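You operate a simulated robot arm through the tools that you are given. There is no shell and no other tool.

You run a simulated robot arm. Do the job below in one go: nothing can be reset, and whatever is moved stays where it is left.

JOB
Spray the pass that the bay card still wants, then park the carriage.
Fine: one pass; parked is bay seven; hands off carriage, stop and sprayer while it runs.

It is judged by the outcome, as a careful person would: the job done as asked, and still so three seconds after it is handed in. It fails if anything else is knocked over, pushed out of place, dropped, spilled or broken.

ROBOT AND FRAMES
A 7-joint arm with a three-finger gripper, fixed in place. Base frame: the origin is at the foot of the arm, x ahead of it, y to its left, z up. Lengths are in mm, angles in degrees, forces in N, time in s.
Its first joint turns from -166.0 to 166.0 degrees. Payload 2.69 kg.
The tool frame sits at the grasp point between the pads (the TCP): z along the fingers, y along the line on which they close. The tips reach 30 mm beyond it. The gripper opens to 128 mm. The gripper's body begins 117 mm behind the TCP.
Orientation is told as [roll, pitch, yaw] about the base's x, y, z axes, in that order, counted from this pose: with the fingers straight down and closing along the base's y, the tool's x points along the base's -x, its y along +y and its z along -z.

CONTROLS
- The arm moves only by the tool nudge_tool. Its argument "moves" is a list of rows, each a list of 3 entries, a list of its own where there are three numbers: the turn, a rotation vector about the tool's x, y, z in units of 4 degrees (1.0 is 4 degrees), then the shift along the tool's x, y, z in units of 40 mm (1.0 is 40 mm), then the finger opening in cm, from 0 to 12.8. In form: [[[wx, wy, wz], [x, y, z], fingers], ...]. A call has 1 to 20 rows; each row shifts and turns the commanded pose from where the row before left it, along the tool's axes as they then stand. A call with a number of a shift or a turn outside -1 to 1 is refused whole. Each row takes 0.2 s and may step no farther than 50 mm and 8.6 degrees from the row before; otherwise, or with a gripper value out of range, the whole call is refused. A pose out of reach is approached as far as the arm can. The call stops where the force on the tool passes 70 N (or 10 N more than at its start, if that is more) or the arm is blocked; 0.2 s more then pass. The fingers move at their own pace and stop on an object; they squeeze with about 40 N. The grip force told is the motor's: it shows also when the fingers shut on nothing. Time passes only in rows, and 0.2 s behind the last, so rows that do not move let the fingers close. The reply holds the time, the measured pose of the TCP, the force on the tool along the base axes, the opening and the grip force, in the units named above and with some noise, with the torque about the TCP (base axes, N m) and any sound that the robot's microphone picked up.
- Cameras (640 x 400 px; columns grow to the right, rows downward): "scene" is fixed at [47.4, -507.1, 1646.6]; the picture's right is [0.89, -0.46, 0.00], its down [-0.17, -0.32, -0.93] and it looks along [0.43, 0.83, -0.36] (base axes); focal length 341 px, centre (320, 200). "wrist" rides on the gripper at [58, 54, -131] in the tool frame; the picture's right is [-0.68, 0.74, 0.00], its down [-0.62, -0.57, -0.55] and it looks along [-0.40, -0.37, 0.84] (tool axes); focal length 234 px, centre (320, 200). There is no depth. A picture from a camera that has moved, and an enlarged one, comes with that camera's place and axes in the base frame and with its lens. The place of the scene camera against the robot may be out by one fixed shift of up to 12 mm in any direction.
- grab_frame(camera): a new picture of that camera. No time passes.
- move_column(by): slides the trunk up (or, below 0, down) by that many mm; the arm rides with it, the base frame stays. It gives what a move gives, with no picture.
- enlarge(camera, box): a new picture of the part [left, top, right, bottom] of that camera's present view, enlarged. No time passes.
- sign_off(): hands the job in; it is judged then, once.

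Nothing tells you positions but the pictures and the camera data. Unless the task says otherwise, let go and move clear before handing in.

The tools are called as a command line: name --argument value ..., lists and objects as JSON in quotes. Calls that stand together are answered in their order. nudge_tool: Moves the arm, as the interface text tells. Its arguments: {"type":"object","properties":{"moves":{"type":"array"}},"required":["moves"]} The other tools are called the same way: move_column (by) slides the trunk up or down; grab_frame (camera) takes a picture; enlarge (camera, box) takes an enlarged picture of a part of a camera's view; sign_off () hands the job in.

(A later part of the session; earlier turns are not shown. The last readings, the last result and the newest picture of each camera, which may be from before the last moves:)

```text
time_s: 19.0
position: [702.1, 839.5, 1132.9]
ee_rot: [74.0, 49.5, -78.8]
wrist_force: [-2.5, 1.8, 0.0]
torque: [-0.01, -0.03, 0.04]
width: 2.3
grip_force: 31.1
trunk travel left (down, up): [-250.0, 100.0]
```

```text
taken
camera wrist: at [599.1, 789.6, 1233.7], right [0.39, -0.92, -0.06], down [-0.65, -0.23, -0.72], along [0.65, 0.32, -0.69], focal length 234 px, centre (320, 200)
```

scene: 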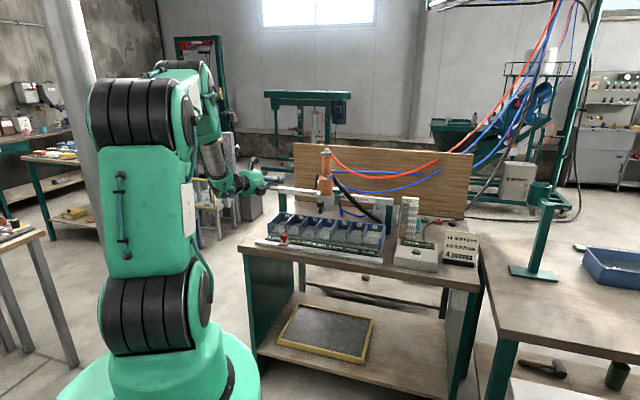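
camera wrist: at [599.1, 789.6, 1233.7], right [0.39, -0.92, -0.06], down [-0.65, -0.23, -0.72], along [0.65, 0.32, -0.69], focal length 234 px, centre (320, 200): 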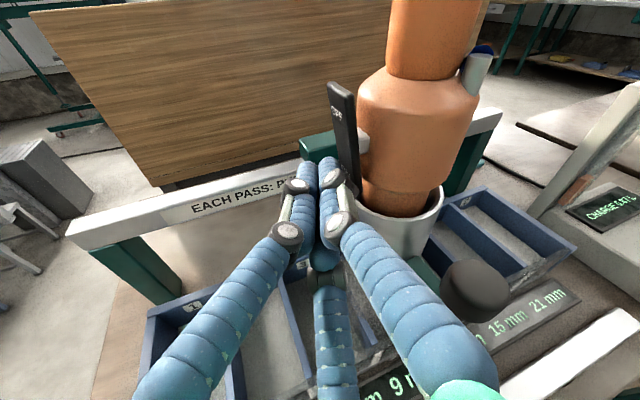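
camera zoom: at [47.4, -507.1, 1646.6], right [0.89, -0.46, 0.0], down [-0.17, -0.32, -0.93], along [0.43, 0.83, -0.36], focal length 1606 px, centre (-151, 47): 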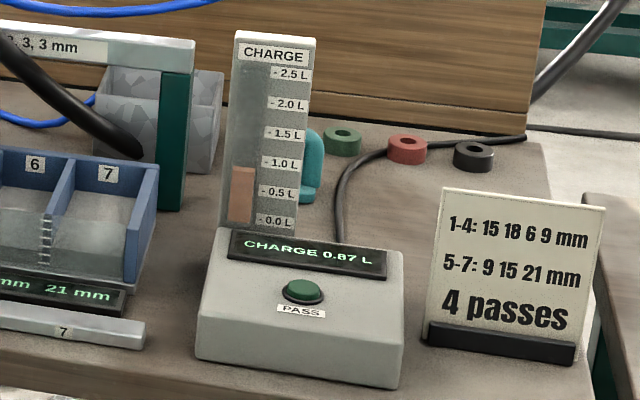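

Switching ON sprays at once where the carriage stands (charge fell 0.90 to 0.87 L), so this is a manual switch, and it must go back OFF immediately. I lift the fingertips to the OFF end and push it in.

nudge_tool --moves '[[[0, 0, 0], [0.969, 0.4575, -0.298], 0], [[0, 0, 0], [-0.188, 0.266, 0.128], 0], [[0, 0, 0], [-0.0538, 0.076, 0.0366], 0]]'

enlarge --camera "scene" --box '[290, 155, 390, 275]'

enlarge --camera "scene" --box '[390, 190, 450, 275]'

```text
time_s: 19.8
position: [707.2, 834.8, 1175.0]
ee_rot: [74.2, 49.4, -78.9]
wrist_force: [-0.1, 0.8, -0.4]
torque: [-0.05, 0.05, -0.08]
width: 2.1
grip_force: 31.3
trunk travel left (down, up): [-250.0, 100.0]
```

```text
3.33 times, centred on (340, 215) of scene
camera zoom: at [47.4, -507.1, 1646.6], right [0.89, -0.46, 0.0], down [-0.17, -0.32, -0.93], along [0.43, 0.83, -0.36], focal length 1138 px, centre (253, 150)
```

zoom: 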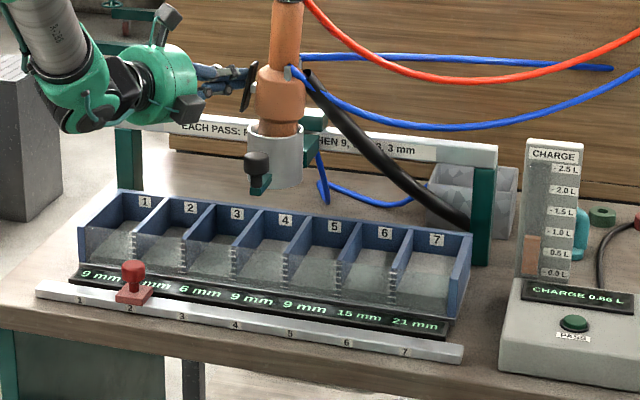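

```text
4.71 times, centred on (420, 232) of scene
camera zoom: at [47.4, -507.1, 1646.6], right [0.89, -0.46, 0.0], down [-0.17, -0.32, -0.93], along [0.43, 0.83, -0.36], focal length 1606 px, centre (-151, 47)
```

zoom: 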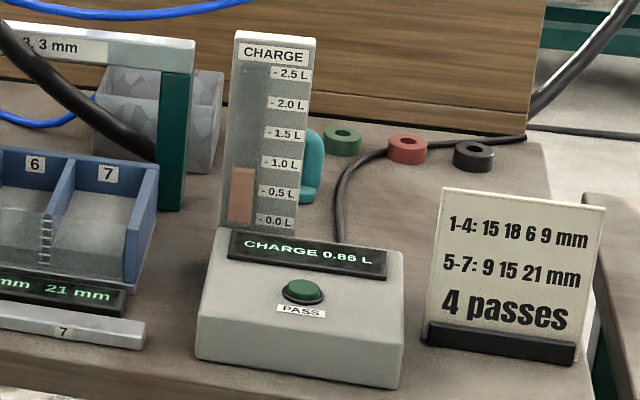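

The sprayer is OFF again with only 0.04 L lost. I'll check that the bay readings are unchanged and the paddle is firmly OFF.

enlarge --camera "scene" --box '[300, 215, 370, 265]'

enlarge --camera "scene" --box '[300, 150, 350, 215]'

grab_frame --camera "wrist"

```text
8.00 times, centred on (335, 240) of scene
camera zoom: at [47.4, -507.1, 1646.6], right [0.89, -0.46, 0.0], down [-0.17, -0.32, -0.93], along [0.43, 0.83, -0.36], focal length 2731 px, centre (200, -120)
```

zoom: 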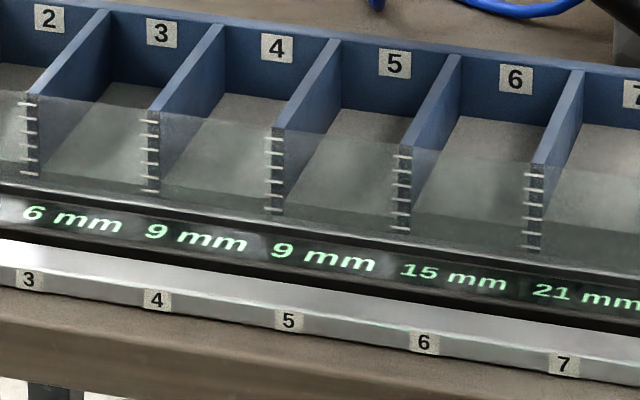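

```text
6.15 times, centred on (325, 182) of scene
camera zoom: at [47.4, -507.1, 1646.6], right [0.89, -0.46, 0.0], down [-0.17, -0.32, -0.93], along [0.43, 0.83, -0.36], focal length 2101 px, centre (289, 308)
```

zoom: 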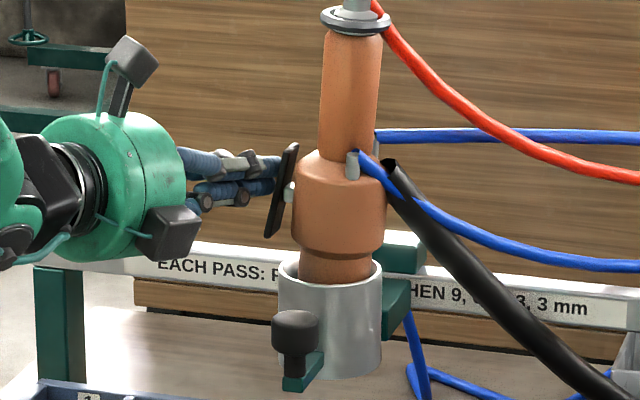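

```text
taken
camera wrist: at [604.4, 783.9, 1276.1], right [0.39, -0.92, -0.05], down [-0.65, -0.23, -0.72], along [0.65, 0.32, -0.69], focal length 234 px, centre (320, 200)
```

wrist: 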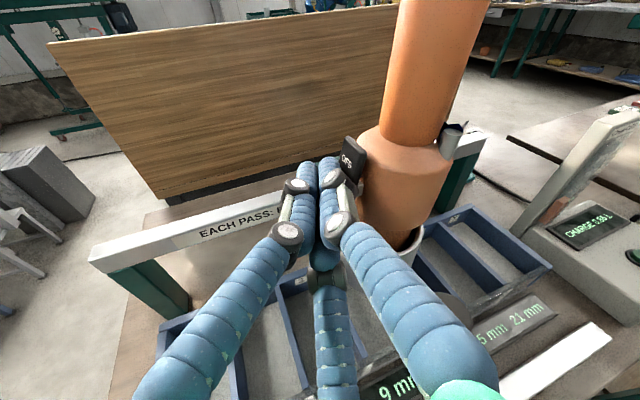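

Bay readings are unchanged and the paddle is OFF, but the sprayer leans slightly under my push, so I back away to the left now and check that it settles upright.

nudge_tool --moves '[[[0, 0, 0], [0.1345, -0.19, -0.0914], 0], [[0, 0, 0], [0.1345, -0.19, -0.0914], 0], [[0, 0, 0], [0.2, -0.28, -0.14], 0], [[0, 0, 0], [0.2, -0.28, -0.14], 0], [[0, 0, 0], [0, 0, 0], 0], [[0, 0, 0], [0, 0, 0], 0]]'

enlarge --camera "scene" --box '[290, 140, 360, 220]'

enlarge --camera "wrist" --box '[280, 0, 560, 280]'

enlarge --camera "scene" --box '[290, 195, 450, 275]'

```text
time_s: 21.2
position: [672.4, 868.4, 1175.9]
ee_rot: [74.0, 49.5, -78.9]
wrist_force: [-0.2, 0.8, 0.1]
torque: [-0.02, -0.01, 0.04]
width: 2.0
grip_force: 31.2
trunk travel left (down, up): [-250.0, 100.0]
```

```text
5.00 times, centred on (325, 180) of scene
camera zoom: at [47.4, -507.1, 1646.6], right [0.89, -0.46, 0.0], down [-0.17, -0.32, -0.93], along [0.43, 0.83, -0.36], focal length 1707 px, centre (295, 300)
```

zoom: 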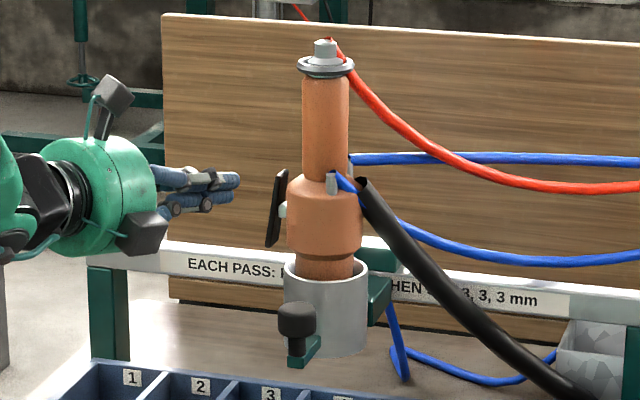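

```text
1.43 times, centred on (420, 140) of wrist
camera zoom: at [569.6, 818.6, 1276.1], right [0.39, -0.92, -0.06], down [-0.65, -0.23, -0.72], along [0.65, 0.32, -0.69], focal length 334 px, centre (177, 286)
```

zoom: 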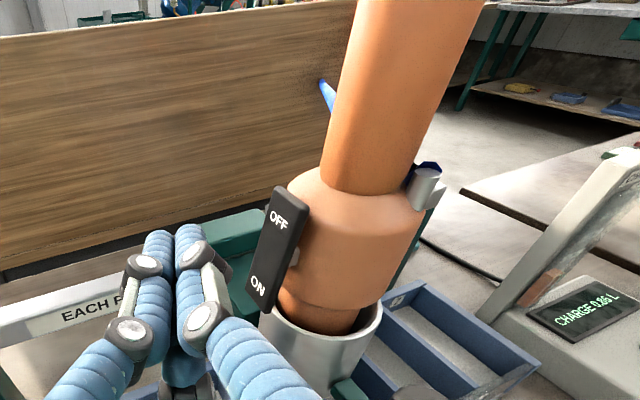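

```text
4.00 times, centred on (370, 235) of scene
camera zoom: at [47.4, -507.1, 1646.6], right [0.89, -0.46, 0.0], down [-0.17, -0.32, -0.93], along [0.43, 0.83, -0.36], focal length 1365 px, centre (120, 60)
```

zoom: 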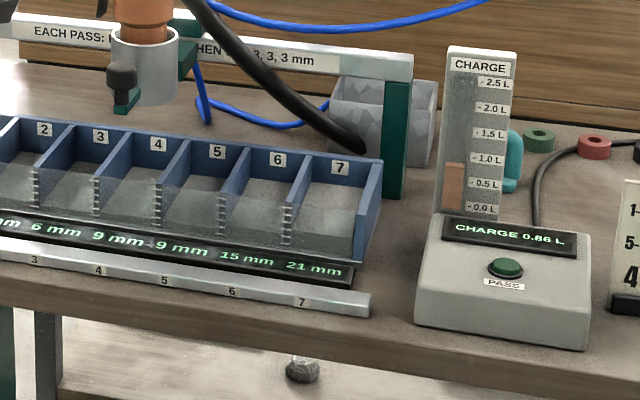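

The sprayer sits upright again, OFF, with the charge steady at 0.86 L. Next is the carriage: I retreat and go round to the right of its knob so I can push it from bay 4 to bay 2.

nudge_tool --moves '[[[0, 0, 0], [-0.309, 0.15, -0.761], 0], [[0, 0, 0], [-0.309, 0.15, -0.761], 0], [[0, 0, 0], [-0.309, 0.15, -0.761], 0], [[0, 0, 0], [-0.309, 0.15, -0.761], 0], [[0, 0, 0], [-0.309, 0.15, -0.761], 0], [[0, 0, 0], [-0.309, 0.15, -0.761], 0], [[0, 0, 0], [-0.404, 0.57, 0.274], 0], [[0, 0, 0], [-0.404, 0.57, 0.274], 0], [[0, 0, 0], [-0.404, 0.57, 0.274], 0], [[0, 0, 0], [-0.404, 0.57, 0.274], 0], [[0, 0, 0], [-0.404, 0.57, 0.274], 0], [[1, 0.81, -0.24], [0, 0, 0], 0], [[1, 0.81, -0.24], [0, 0, 0], 0], [[1, 0.81, -0.24], [0, 0, 0], 0], [[1, 0.81, -0.24], [0, 0, 0], 0], [[0, 0, 0], [0, 0, 0], 0]]'

grab_frame --camera "wrist"

grab_frame --camera "scene"

```text
time_s: 24.6
position: [636.8, 621.7, 1174.2]
ee_rot: [73.8, 49.6, -58.0]
wrist_force: [-0.1, -0.2, -0.4]
torque: [0.01, 0.01, 0.04]
width: 2.0
grip_force: 32.3
trunk travel left (down, up): [-250.0, 100.0]
```

```text
taken
camera wrist: at [559.0, 537.1, 1275.5], right [0.69, -0.72, -0.05], down [-0.53, -0.45, -0.72], along [0.5, 0.53, -0.69], focal length 234 px, centre (320, 200)
```

wrist: 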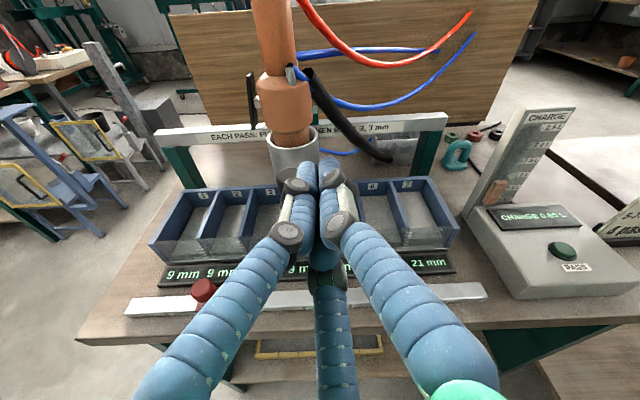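

```text
taken
```

scene: 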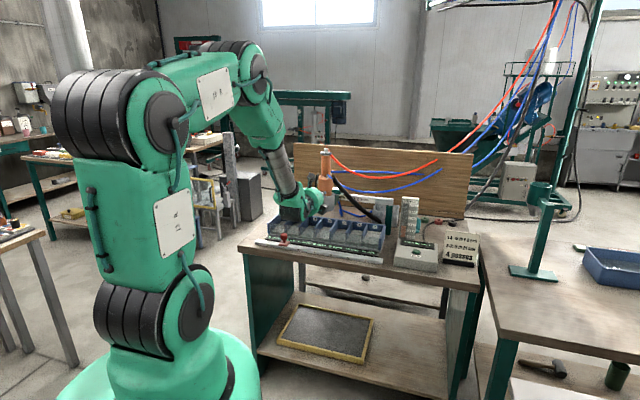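

The view is good and the whole bench is visible; the charge display looks like 0.85 or 0.86, which I need to verify is not falling.

enlarge --camera "wrist" --box '[460, 180, 640, 300]'

enlarge --camera "wrist" --box '[230, 60, 350, 200]'

enlarge --camera "wrist" --box '[100, 180, 300, 330]'

```text
3.33 times, centred on (550, 240) of wrist
camera zoom: at [559.0, 537.1, 1275.5], right [0.69, -0.72, -0.05], down [-0.53, -0.45, -0.72], along [0.5, 0.53, -0.69], focal length 781 px, centre (-447, 67)
```

zoom: 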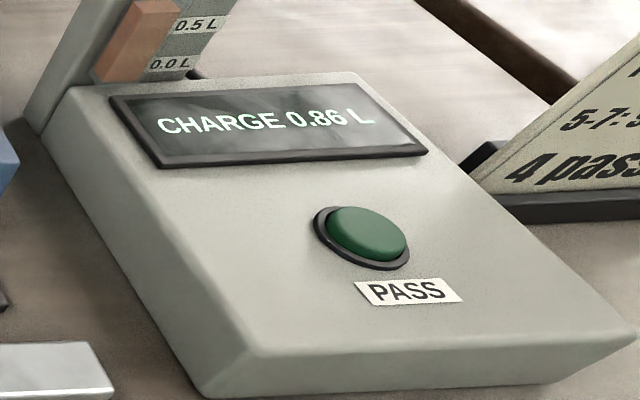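

```text
2.86 times, centred on (290, 130) of wrist
camera zoom: at [559.0, 537.1, 1275.5], right [0.69, -0.72, -0.05], down [-0.53, -0.45, -0.72], along [0.5, 0.53, -0.69], focal length 669 px, centre (406, 400)
```

zoom: 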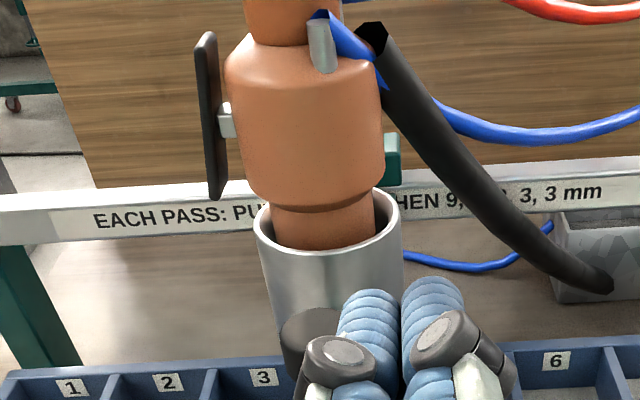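

```text
2.67 times, centred on (200, 255) of wrist
camera zoom: at [559.0, 537.1, 1275.5], right [0.69, -0.72, -0.05], down [-0.53, -0.45, -0.72], along [0.5, 0.53, -0.69], focal length 624 px, centre (640, 53)
```

zoom: 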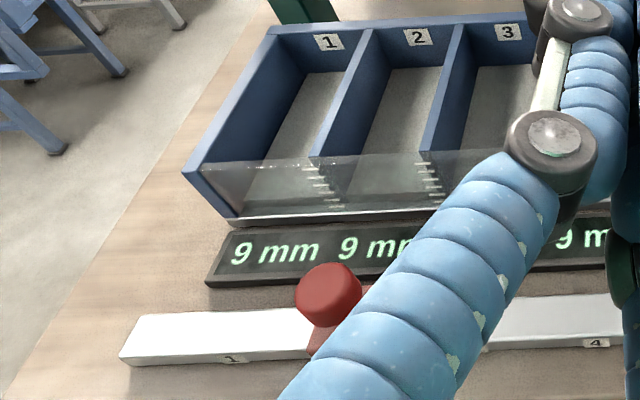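

Charge is steady at 0.86 L and the sprayer is upright. The knob sits at about u −31, v 1008 (bench axes), z 1090; I lower to that height on its right side, then move forward beside it.

nudge_tool --moves '[[[0, 0, 0], [-0.67, -0.229, 0.127], 0], [[0, 0, 0], [-0.67, -0.229, 0.127], 0], [[0, 0, 0], [-0.67, -0.229, 0.127], 0], [[0, 0, 0], [0.093, 0.0675, 0.62], 0], [[0, 0, 0], [0.093, 0.0675, 0.62], 0], [[0, 0, 0], [0, 0, 0], 0]]'

grab_frame --camera "wrist"

enlarge --camera "scene" --box '[280, 170, 380, 240]'

```text
time_s: 26.0
position: [696.3, 636.4, 1091.9]
ee_rot: [74.0, 49.4, -58.1]
wrist_force: [0.5, 0.7, 0.5]
torque: [0.01, 0.0, 0.01]
width: 2.0
grip_force: 31.3
trunk travel left (down, up): [-250.0, 100.0]
```

```text
taken
camera wrist: at [617.7, 552.4, 1193.7], right [0.69, -0.72, -0.05], down [-0.53, -0.45, -0.72], along [0.5, 0.53, -0.69], focal length 234 px, centre (320, 200)
```

wrist: 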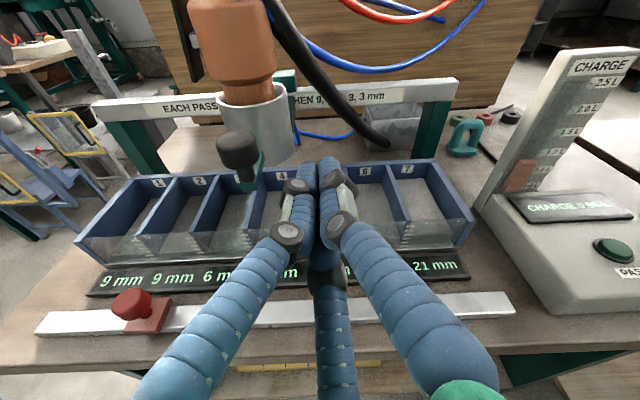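

```text
5.71 times, centred on (330, 205) of scene
camera zoom: at [47.4, -507.1, 1646.6], right [0.89, -0.46, 0.0], down [-0.17, -0.32, -0.93], along [0.43, 0.83, -0.36], focal length 1951 px, centre (263, 171)
```

zoom: 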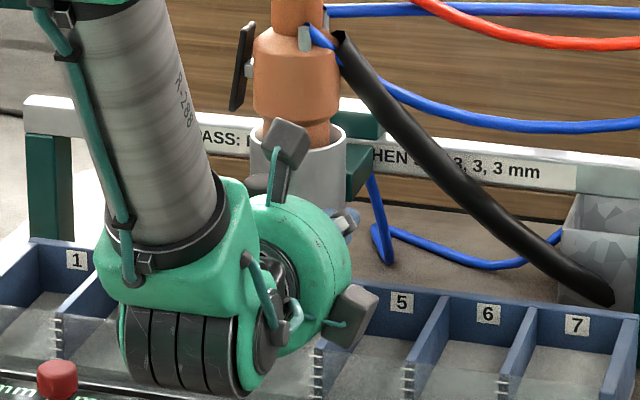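

The fingertips are to the right of the knob with about 30 mm clearance. I move forward beside it and begin pushing left gently.

nudge_tool --moves '[[[0, 0, 0], [0.093, 0.0675, 0.62], 0], [[0, 0, 0], [0.086, 0.0625, 0.575], 0], [[0, 0, 0], [0.1585, -0.1946, -0.0034], 0], [[0, 0, 0], [0.1585, -0.1946, -0.0034], 0], [[0, 0, 0], [0.1585, -0.1946, -0.0034], 0], [[0, 0, 0], [0, 0, 0], 0]]'

grab_frame --camera "wrist"

```text
time_s: 27.4
position: [707.7, 693.3, 1092.6]
ee_rot: [73.9, 49.4, -58.0]
wrist_force: [-0.8, 0.8, -0.6]
torque: [0.0, 0.01, 0.0]
width: 2.1
grip_force: 31.3
trunk travel left (down, up): [-250.0, 100.0]
```

```text
taken
camera wrist: at [629.6, 607.8, 1193.7], right [0.69, -0.72, -0.05], down [-0.53, -0.45, -0.72], along [0.5, 0.53, -0.69], focal length 234 px, centre (320, 200)
```

wrist: 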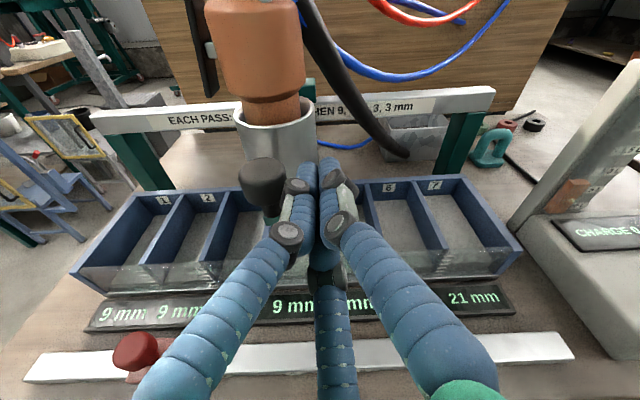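

I'm just right of the knob. I push left slowly about 64 mm and check that the carriage follows.

nudge_tool --moves '[[[0, 0, 0], [0.127, -0.1557, -0.0027], 0], [[0, 0, 0], [0.127, -0.1557, -0.0027], 0], [[0, 0, 0], [0.127, -0.1557, -0.0027], 0], [[0, 0, 0], [0.127, -0.1557, -0.0027], 0], [[0, 0, 0], [0.127, -0.1557, -0.0027], 0], [[0, 0, 0], [0.127, -0.1557, -0.0027], 0], [[0, 0, 0], [0.127, -0.1557, -0.0027], 0], [[0, 0, 0], [0.127, -0.1557, -0.0027], 0]]'

grab_frame --camera "wrist"

enlarge --camera "scene" --box '[260, 140, 380, 240]'

```text
time_s: 29.2
position: [661.5, 738.9, 1093.2]
ee_rot: [73.9, 49.4, -58.0]
wrist_force: [-0.4, 0.2, 0.6]
torque: [0.01, -0.01, -0.01]
width: 2.1
grip_force: 31.0
trunk travel left (down, up): [-250.0, 100.0]
```

```text
taken
camera wrist: at [583.5, 653.9, 1195.2], right [0.69, -0.72, -0.05], down [-0.53, -0.45, -0.72], along [0.5, 0.53, -0.69], focal length 234 px, centre (320, 200)
```

wrist: 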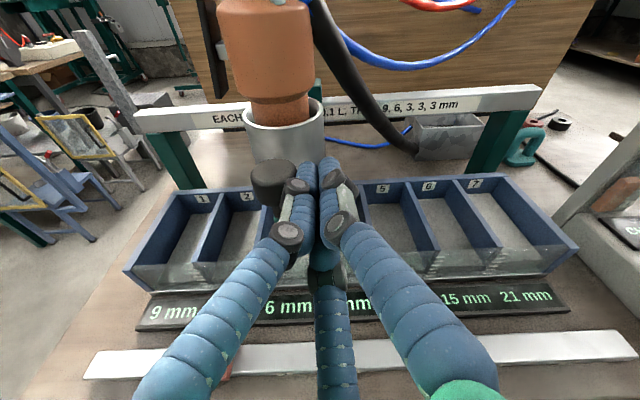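

```text
4.00 times, centred on (320, 190) of scene
camera zoom: at [47.4, -507.1, 1646.6], right [0.89, -0.46, 0.0], down [-0.17, -0.32, -0.93], along [0.43, 0.83, -0.36], focal length 1365 px, centre (320, 240)
```

zoom: 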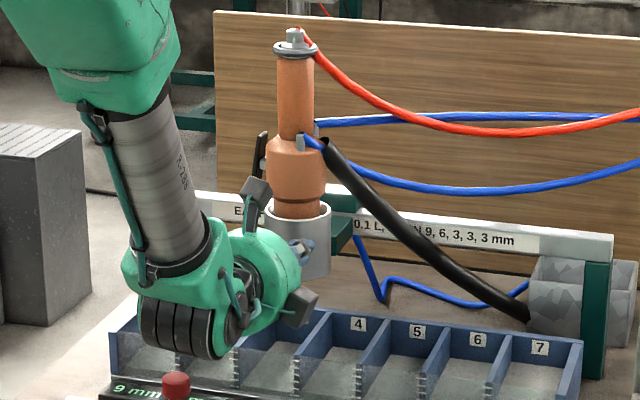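

The carriage follows smoothly and more of the sign is uncovered: it mentions "0.1 L". I'll read the sign now.

enlarge --camera "wrist" --box '[200, 80, 480, 140]'

enlarge --camera "scene" --box '[300, 180, 400, 220]'

enlarge --camera "scene" --box '[390, 190, 450, 275]'

```text
2.29 times, centred on (340, 110) of wrist
camera zoom: at [583.5, 653.9, 1195.2], right [0.69, -0.72, -0.05], down [-0.53, -0.45, -0.72], along [0.5, 0.53, -0.69], focal length 535 px, centre (274, 406)
```

zoom: 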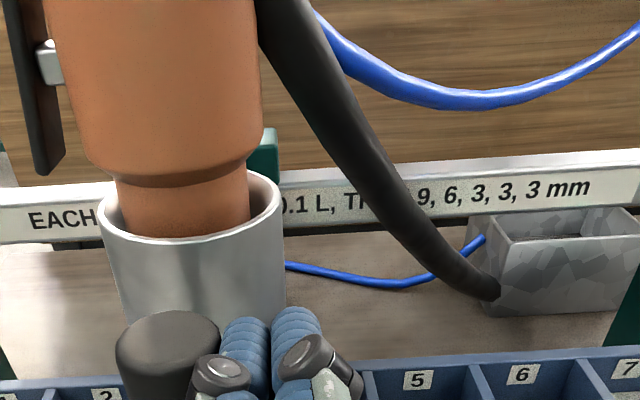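

```text
6.40 times, centred on (350, 200) of scene
camera zoom: at [47.4, -507.1, 1646.6], right [0.89, -0.46, 0.0], down [-0.17, -0.32, -0.93], along [0.43, 0.83, -0.36], focal length 2185 px, centre (128, 200)
```

zoom: 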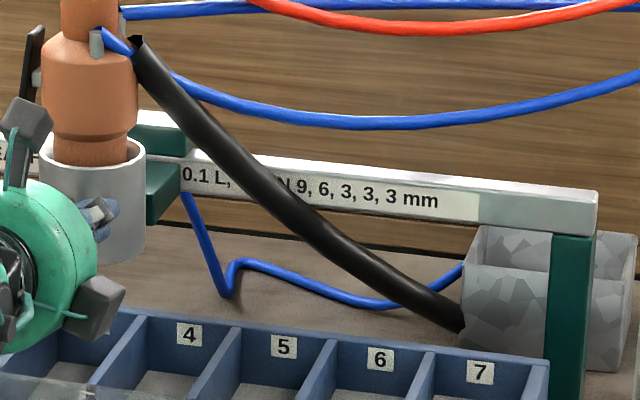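

```text
4.71 times, centred on (420, 232) of scene
camera zoom: at [47.4, -507.1, 1646.6], right [0.89, -0.46, 0.0], down [-0.17, -0.32, -0.93], along [0.43, 0.83, -0.36], focal length 1606 px, centre (-151, 47)
```

zoom: 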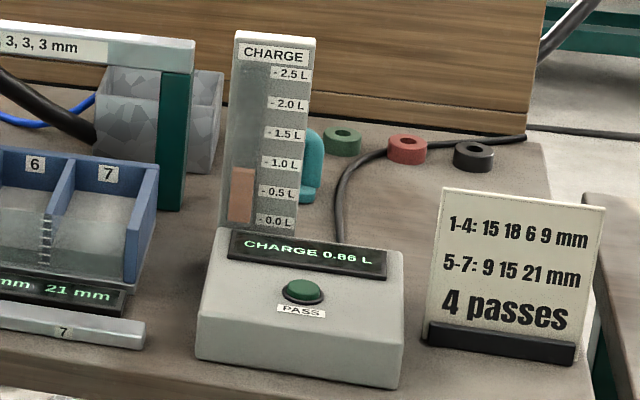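

The sign reads "PURGE …0.1 L, THEN 9, 6, 3, 3, 3 mm", which agrees with the charge (2.5 L − 3×0.1 − 78 mm at 0.05 L per 3 mm = 0.90 L). So one more short pass needs about 0.35 L and 0.86 L is plenty. I'll check that the stray burst left no visible change in bays 3–5.

enlarge --camera "scene" --box '[318, 215, 368, 255]'

enlarge --camera "wrist" --box '[220, 170, 420, 330]'

enlarge --camera "wrist" --box '[360, 240, 580, 330]'

```text
10.00 times, centred on (343, 235) of scene
camera zoom: at [47.4, -507.1, 1646.6], right [0.89, -0.46, 0.0], down [-0.17, -0.32, -0.93], along [0.43, 0.83, -0.36], focal length 3414 px, centre (90, -150)
```

zoom: 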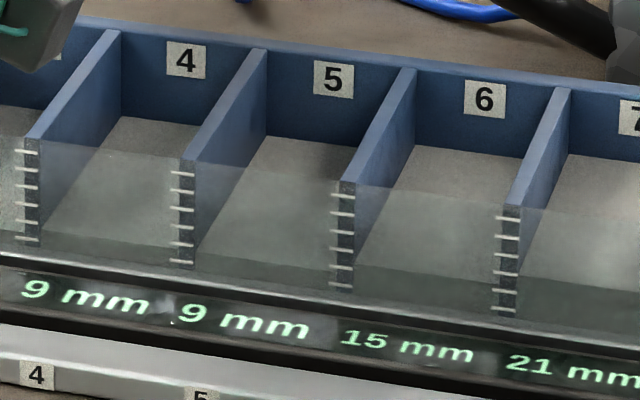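

```text
2.50 times, centred on (320, 250) of wrist
camera zoom: at [583.5, 653.9, 1195.2], right [0.69, -0.72, -0.05], down [-0.53, -0.45, -0.72], along [0.5, 0.53, -0.69], focal length 585 px, centre (320, 75)
```

zoom: 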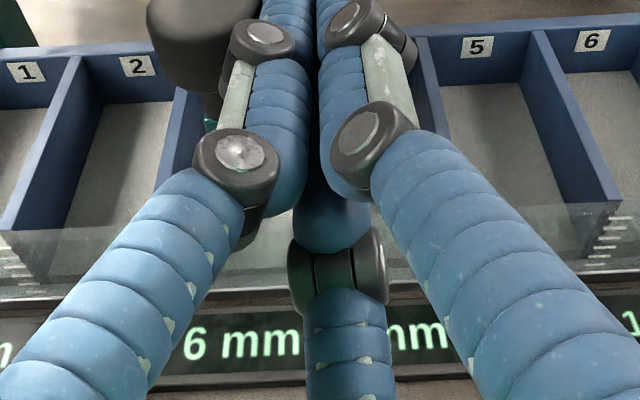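

```text
2.91 times, centred on (470, 285) of wrist
camera zoom: at [583.5, 653.9, 1195.2], right [0.69, -0.72, -0.05], down [-0.53, -0.45, -0.72], along [0.5, 0.53, -0.69], focal length 681 px, centre (-116, -47)
```

zoom: 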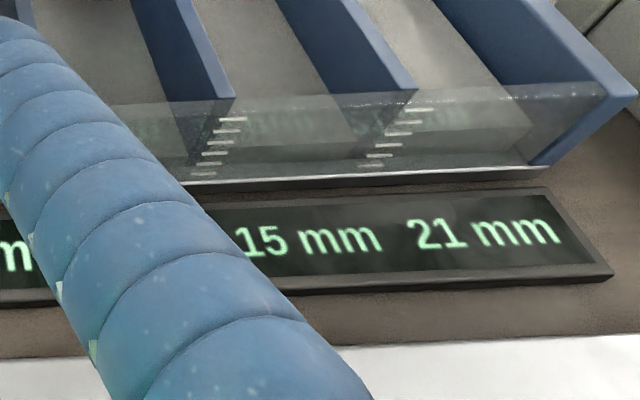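

Bays 3–5 look unchanged, so the short burst stayed within the purge volume. I keep the sprayer OFF (the PASS program runs it itself) and continue pushing the carriage left toward bay 2.

nudge_tool --moves '[[[0, 0, 0], [0.127, -0.1557, -0.0027], 0], [[0, 0, 0], [0.127, -0.1557, -0.0027], 0], [[0, 0, 0], [0.127, -0.1557, -0.0027], 0], [[0, 0, 0], [0.127, -0.1557, -0.0027], 0], [[0, 0, 0], [0.127, -0.1557, -0.0027], 0], [[0, 0, 0], [0.127, -0.1557, -0.0027], 0], [[0, 0, 0], [0.127, -0.1557, -0.0027], 0], [[0, 0, 0], [0.127, -0.1557, -0.0027], 0], [[0, 0, 0], [0.127, -0.1557, -0.0027], 0], [[0, 0, 0], [0.0635, -0.078, -0.0014], 0], [[0, 0, 0], [0.0635, -0.078, -0.0014], 0]]'

grab_frame --camera "wrist"

enlarge --camera "scene" --box '[250, 140, 370, 240]'

```text
time_s: 31.6
position: [605.2, 795.3, 1093.9]
ee_rot: [73.9, 49.4, -58.0]
wrist_force: [-0.5, -0.2, 0.2]
torque: [-0.01, -0.02, -0.02]
width: 1.8
grip_force: 31.8
trunk travel left (down, up): [-250.0, 100.0]
```

```text
taken
camera wrist: at [527.3, 710.4, 1195.0], right [0.69, -0.72, -0.05], down [-0.53, -0.45, -0.72], along [0.5, 0.53, -0.69], focal length 234 px, centre (320, 200)
```

wrist: 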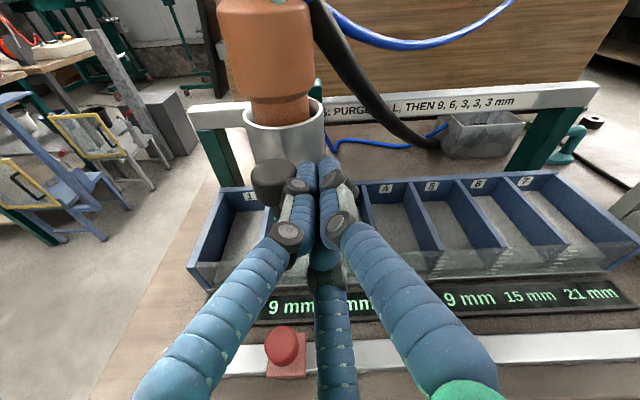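

```text
4.00 times, centred on (310, 190) of scene
camera zoom: at [47.4, -507.1, 1646.6], right [0.89, -0.46, 0.0], down [-0.17, -0.32, -0.93], along [0.43, 0.83, -0.36], focal length 1365 px, centre (360, 240)
```

zoom: 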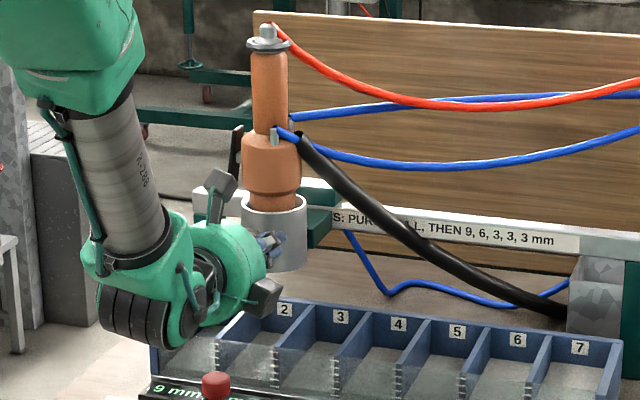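

The knob is now near u −166, about 10 mm short of bay 2's centre (≈ −177). I push the last bit and then back off to the right and toward me to check the alignment.

nudge_tool --moves '[[[0, 0, 0], [0.0793, -0.0973, -0.0017], 0], [[0, 0, 0], [0.0793, -0.0973, -0.0017], 0], [[0, 0, 0], [0, 0, 0], 0], [[0, 0, 0], [-0.1585, 0.1946, 0.0034], 0], [[0, 0, 0], [-0.1585, 0.1946, 0.0034], 0], [[0, 0, 0], [-0.1, -0.075, -0.67], 0], [[0, 0, 0], [-0.12, -0.086, -0.8], 0], [[0, 0, 0], [-0.12, -0.086, -0.8], 0], [[0, 0, 0], [-0.12, -0.086, -0.8], 0], [[0, 0, 0], [0, 0, 0], 0]]'

grab_frame --camera "wrist"

grab_frame --camera "scene"

```text
time_s: 33.8
position: [524.4, 697.8, 1095.0]
ee_rot: [73.9, 49.4, -58.1]
wrist_force: [-1.0, -0.8, -0.3]
torque: [0.02, 0.02, 0.01]
width: 2.1
grip_force: 31.7
trunk travel left (down, up): [-250.0, 100.0]
```

```text
taken
camera wrist: at [446.1, 613.2, 1196.1], right [0.69, -0.72, -0.05], down [-0.53, -0.45, -0.72], along [0.5, 0.53, -0.69], focal length 234 px, centre (320, 200)
```

wrist: 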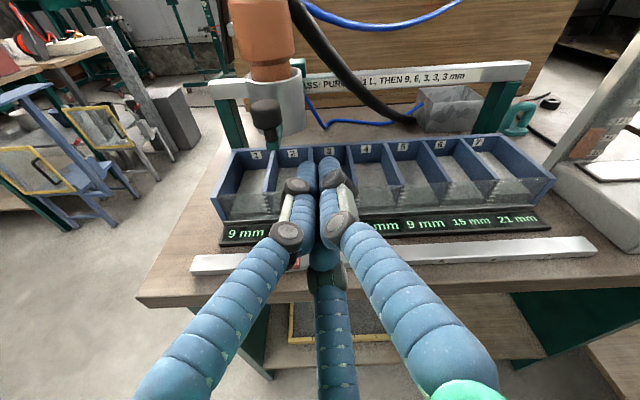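

```text
taken
```

scene: 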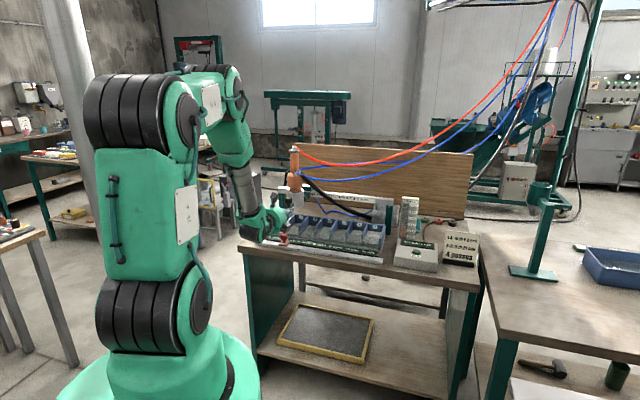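

I'll zoom in to confirm the carriage lines up with bay 2 and find the stop precisely.

enlarge --camera "wrist" --box '[200, 50, 350, 200]'

enlarge --camera "scene" --box '[260, 170, 400, 260]'

```text
2.67 times, centred on (275, 125) of wrist
camera zoom: at [446.1, 613.2, 1196.1], right [0.69, -0.72, -0.05], down [-0.53, -0.45, -0.72], along [0.5, 0.53, -0.69], focal length 624 px, centre (440, 400)
```

zoom: 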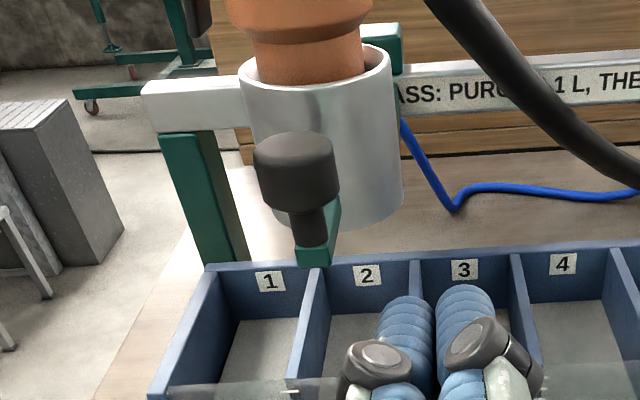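

```text
4.44 times, centred on (330, 215) of scene
camera zoom: at [47.4, -507.1, 1646.6], right [0.89, -0.46, 0.0], down [-0.17, -0.32, -0.93], along [0.43, 0.83, -0.36], focal length 1517 px, centre (276, 133)
```

zoom: 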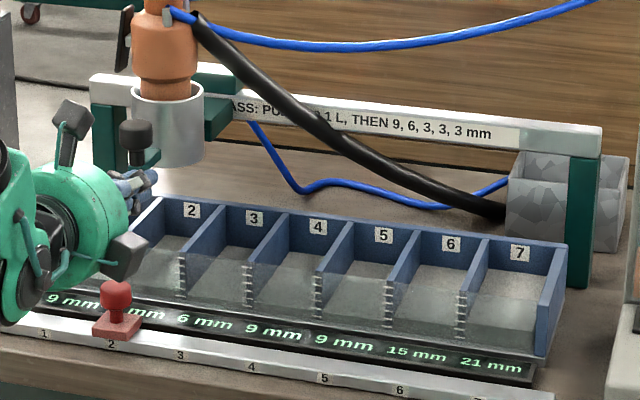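

The carriage is centred on bay 2 (to within about 2 mm). Next is the stop: I tilt the tool down to come at it from above and to its right, then will slide it left to bay 1.

nudge_tool --moves '[[[0.92, -1, 0], [0, 0, 0], 0], [[0.92, -1, 0], [0, 0, 0], 0], [[0.92, -1, 0], [0, 0, 0], 0], [[0.92, -1, 0], [0, 0, 0], 0], [[0.92, -1, 0], [0, 0, 0], 0], [[0.92, -1, 0], [0, 0, 0], 0], [[0, 0, 0], [0, 0, 0], 0]]'

grab_frame --camera "wrist"

```text
time_s: 35.4
position: [523.9, 699.1, 1093.9]
ee_rot: [33.6, 35.0, -84.3]
wrist_force: [-0.5, -0.1, 0.2]
torque: [-0.03, 0.01, -0.02]
width: 2.1
grip_force: 31.5
trunk travel left (down, up): [-250.0, 100.0]
```

```text
taken
camera wrist: at [500.7, 663.6, 1240.4], right [0.69, -0.72, -0.05], down [-0.71, -0.66, -0.24], along [0.13, 0.2, -0.97], focal length 234 px, centre (320, 200)
```

wrist: 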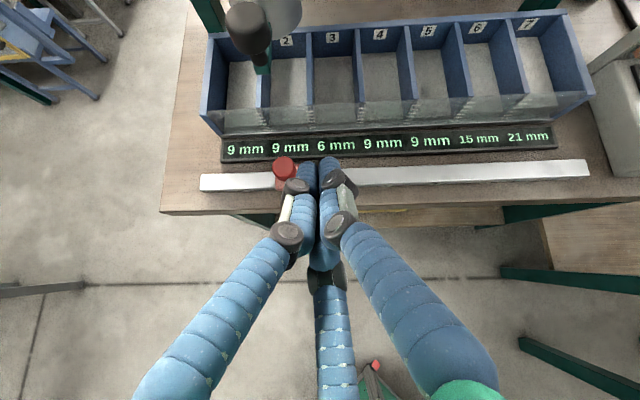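

From above, the stop is at u −179, v 943 (bay 2), and the rail spans bays 1–7 as expected. I lower the closed fingertips just to the right of the stop.

nudge_tool --moves '[[[0, 0, 0], [-0.3, -0.1725, 0.726], 0], [[0, 0, 0], [-0.3, -0.1725, 0.726], 0], [[0, 0, 0], [-0.3, -0.1725, 0.726], 0], [[0, 0, 0], [-0.3, -0.1725, 0.726], 0], [[0, 0, 0], [-0.3, -0.1725, 0.726], 0], [[0, 0, 0], [0, 0, 0], 0]]'

grab_frame --camera "wrist"

enlarge --camera "scene" --box '[240, 180, 340, 260]'

```text
time_s: 36.8
position: [572.6, 737.4, 943.6]
ee_rot: [33.6, 35.0, -84.2]
wrist_force: [0.6, 0.0, -0.8]
torque: [0.0, 0.0, 0.02]
width: 2.1
grip_force: 31.3
trunk travel left (down, up): [-250.0, 100.0]
```

```text
taken
camera wrist: at [549.2, 700.7, 1090.2], right [0.69, -0.72, -0.05], down [-0.71, -0.66, -0.24], along [0.13, 0.2, -0.97], focal length 234 px, centre (320, 200)
```

wrist: 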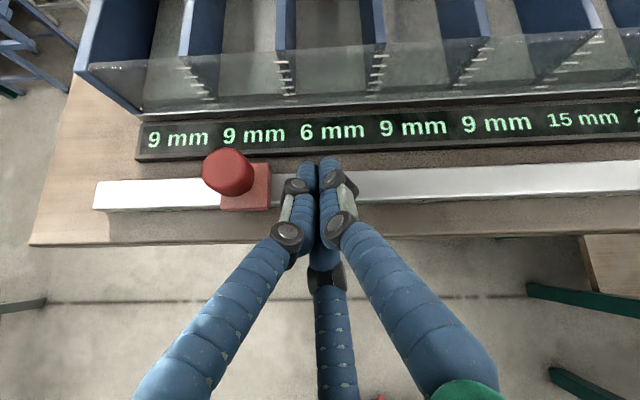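

```text
5.00 times, centred on (290, 220) of scene
camera zoom: at [47.4, -507.1, 1646.6], right [0.89, -0.46, 0.0], down [-0.17, -0.32, -0.93], along [0.43, 0.83, -0.36], focal length 1707 px, centre (470, 100)
```

zoom: 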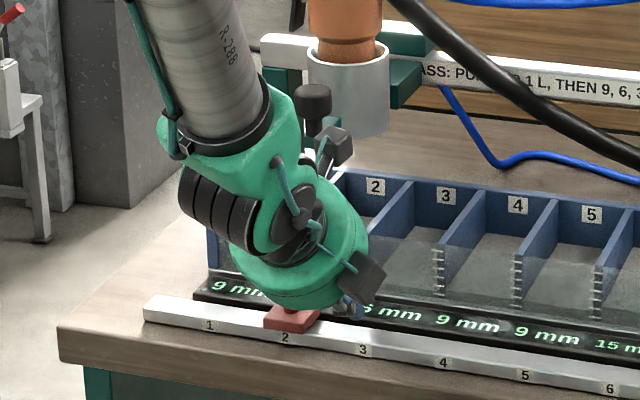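

The fingertips are about 30 mm right of the stop with nothing touching. I slide left in 10 mm steps, then check that the stop follows.

nudge_tool --moves '[[[0, 0, 0], [0.159, -0.194, 0.0055], 0], [[0, 0, 0], [0.159, -0.194, 0.0055], 0], [[0, 0, 0], [0.159, -0.194, 0.0055], 0], [[0, 0, 0], [0.159, -0.194, 0.0055], 0], [[0, 0, 0], [0.159, -0.194, 0.0055], 0], [[0, 0, 0], [0.159, -0.194, 0.0055], 0]]'

grab_frame --camera "wrist"

enlarge --camera "scene" --box '[240, 180, 340, 260]'

```text
time_s: 38.2
position: [529.0, 778.7, 944.8]
ee_rot: [33.7, 35.0, -84.1]
wrist_force: [0.4, -0.1, -0.8]
torque: [0.04, -0.02, -0.01]
width: 2.1
grip_force: 31.2
trunk travel left (down, up): [-250.0, 100.0]
```

```text
taken
camera wrist: at [504.9, 742.8, 1091.4], right [0.69, -0.72, -0.05], down [-0.71, -0.66, -0.24], along [0.13, 0.2, -0.97], focal length 234 px, centre (320, 200)
```

wrist: 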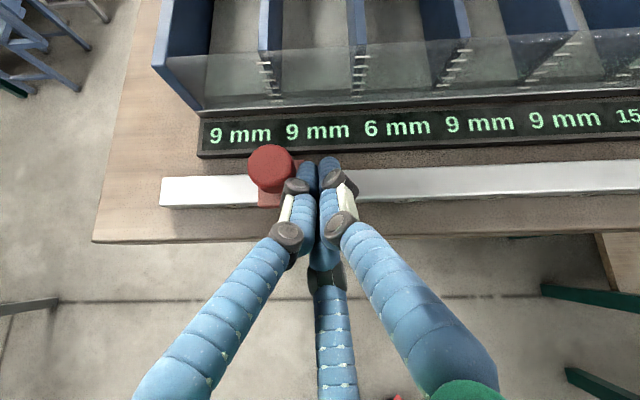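

```text
5.00 times, centred on (290, 220) of scene
camera zoom: at [47.4, -507.1, 1646.6], right [0.89, -0.46, 0.0], down [-0.17, -0.32, -0.93], along [0.43, 0.83, -0.36], focal length 1707 px, centre (470, 100)
```

zoom: 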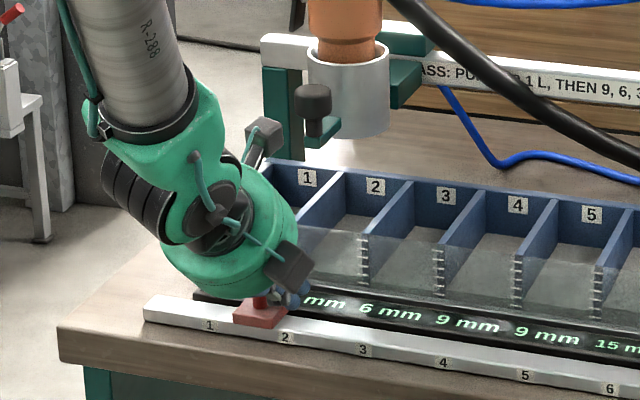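

The stop slides freely with the fingertips and is now between labels 2 and 1. I push another 43 mm to bring it to bay 1.

nudge_tool --moves '[[[0, 0, 0], [0.159, -0.194, 0.0055], 0], [[0, 0, 0], [0.159, -0.194, 0.0055], 0], [[0, 0, 0], [0.159, -0.194, 0.0055], 0], [[0, 0, 0], [0.127, -0.155, 0.0044], 0], [[0, 0, 0], [0.064, -0.078, 0.002], 0], [[0, 0, 0], [0, 0, 0], 0]]'

grab_frame --camera "wrist"

enlarge --camera "scene" --box '[240, 180, 340, 260]'

```text
time_s: 39.6
position: [499.2, 808.3, 945.0]
ee_rot: [33.7, 35.0, -84.2]
wrist_force: [0.5, -0.7, -0.2]
torque: [0.02, 0.02, 0.0]
width: 2.0
grip_force: 31.6
trunk travel left (down, up): [-250.0, 100.0]
```

```text
taken
camera wrist: at [475.2, 772.0, 1090.7], right [0.69, -0.72, -0.05], down [-0.71, -0.66, -0.24], along [0.13, 0.2, -0.97], focal length 234 px, centre (320, 200)
```

wrist: 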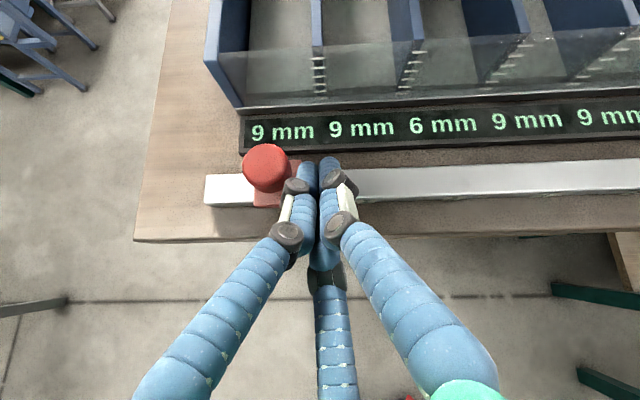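

```text
5.00 times, centred on (290, 220) of scene
camera zoom: at [47.4, -507.1, 1646.6], right [0.89, -0.46, 0.0], down [-0.17, -0.32, -0.93], along [0.43, 0.83, -0.36], focal length 1707 px, centre (470, 100)
```

zoom: 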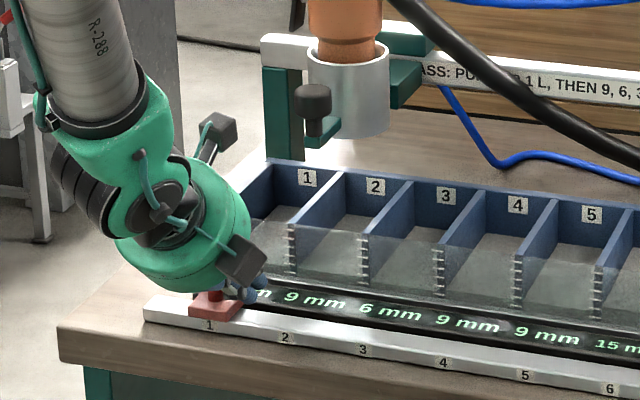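

The stop is now at bay 1 (moved 76 mm, aligned with its label as it was with label 2). I back off to the right, lift clear, and recheck everything before heading to the button.

nudge_tool --moves '[[[0, 0, 0], [-0.159, 0.194, -0.0055], 0], [[0, 0, 0], [-0.159, 0.194, -0.0055], 0], [[0, 0, 0], [0.335, 0.257, -0.905], 0], [[0, 0, 0], [0.335, 0.257, -0.905], 0], [[0, 0, 0], [0.335, 0.257, -0.905], 0], [[0, 0, 0], [0.335, 0.257, -0.905], 0], [[0, 0, 0], [0, 0, 0], 0]]'

grab_frame --camera "wrist"

grab_frame --camera "scene"

enlarge --camera "scene" --box '[240, 140, 400, 260]'

```text
time_s: 41.2
position: [470.1, 749.0, 1092.7]
ee_rot: [33.8, 35.1, -84.1]
wrist_force: [0.0, -0.8, 0.3]
torque: [-0.01, 0.0, 0.02]
width: 2.2
grip_force: 32.0
trunk travel left (down, up): [-250.0, 100.0]
```

```text
taken
camera wrist: at [446.8, 713.5, 1239.8], right [0.69, -0.72, -0.05], down [-0.71, -0.66, -0.24], along [0.13, 0.2, -0.97], focal length 234 px, centre (320, 200)
```

wrist: 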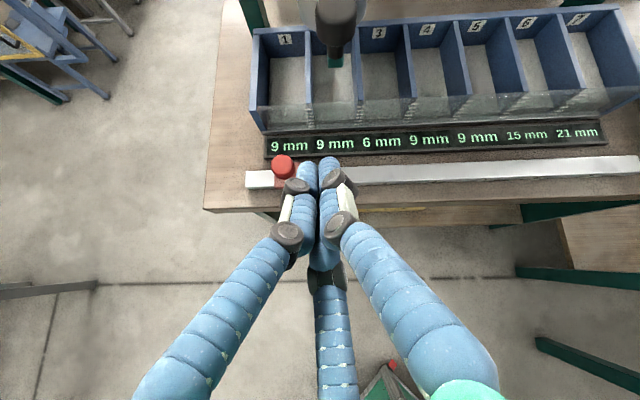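

```text
taken
```

scene: 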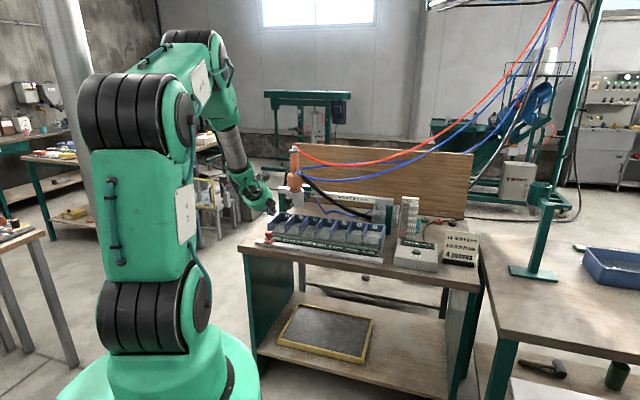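

```text
3.33 times, centred on (320, 200) of scene
camera zoom: at [47.4, -507.1, 1646.6], right [0.89, -0.46, 0.0], down [-0.17, -0.32, -0.93], along [0.43, 0.83, -0.36], focal length 1138 px, centre (320, 200)
```

zoom: 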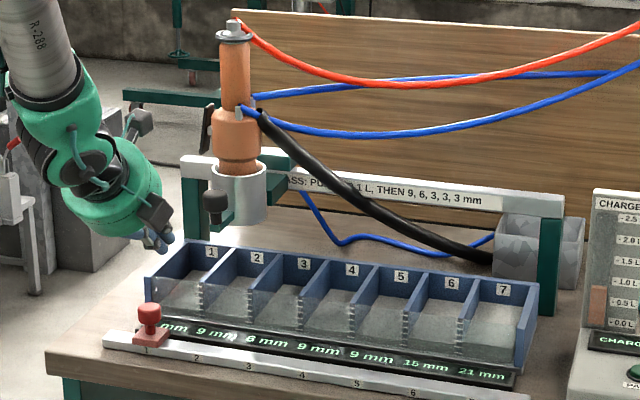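

Everything looks set: stop at 1, carriage at 2. Bay 3's reading looks ambiguous at this size, so I'll zoom to be sure.

enlarge --camera "scene" --box '[260, 225, 330, 265]'

enlarge --camera "wrist" --box '[250, 0, 470, 180]'

enlarge --camera "scene" --box '[280, 165, 330, 215]'

```text
9.14 times, centred on (295, 245) of scene
camera zoom: at [47.4, -507.1, 1646.6], right [0.89, -0.46, 0.0], down [-0.17, -0.32, -0.93], along [0.43, 0.83, -0.36], focal length 3121 px, centre (549, -211)
```

zoom: 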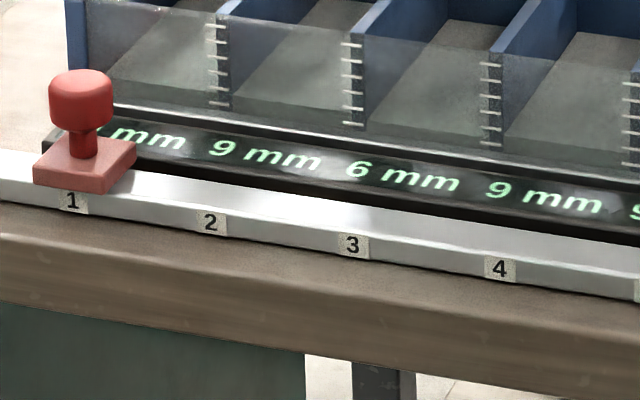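

```text
2.22 times, centred on (360, 90) of wrist
camera zoom: at [446.8, 713.5, 1239.8], right [0.69, -0.72, -0.05], down [-0.71, -0.66, -0.24], along [0.13, 0.2, -0.97], focal length 520 px, centre (231, 444)
```

zoom: 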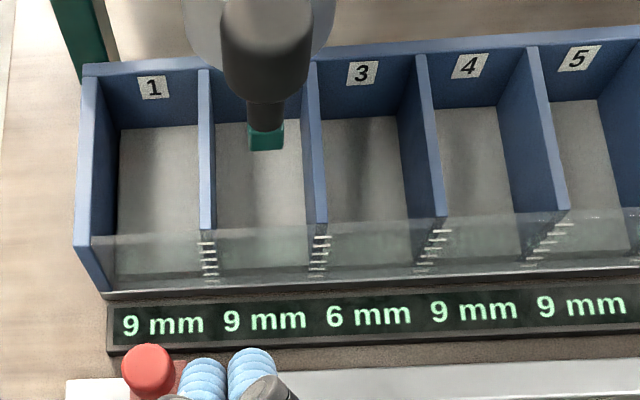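

```text
8.00 times, centred on (305, 190) of scene
camera zoom: at [47.4, -507.1, 1646.6], right [0.89, -0.46, 0.0], down [-0.17, -0.32, -0.93], along [0.43, 0.83, -0.36], focal length 2731 px, centre (440, 280)
```

zoom: 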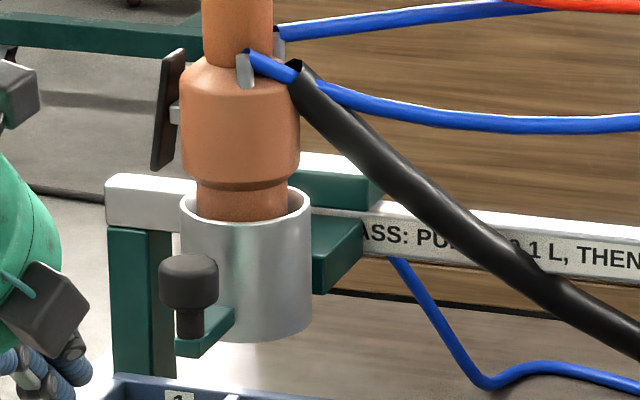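

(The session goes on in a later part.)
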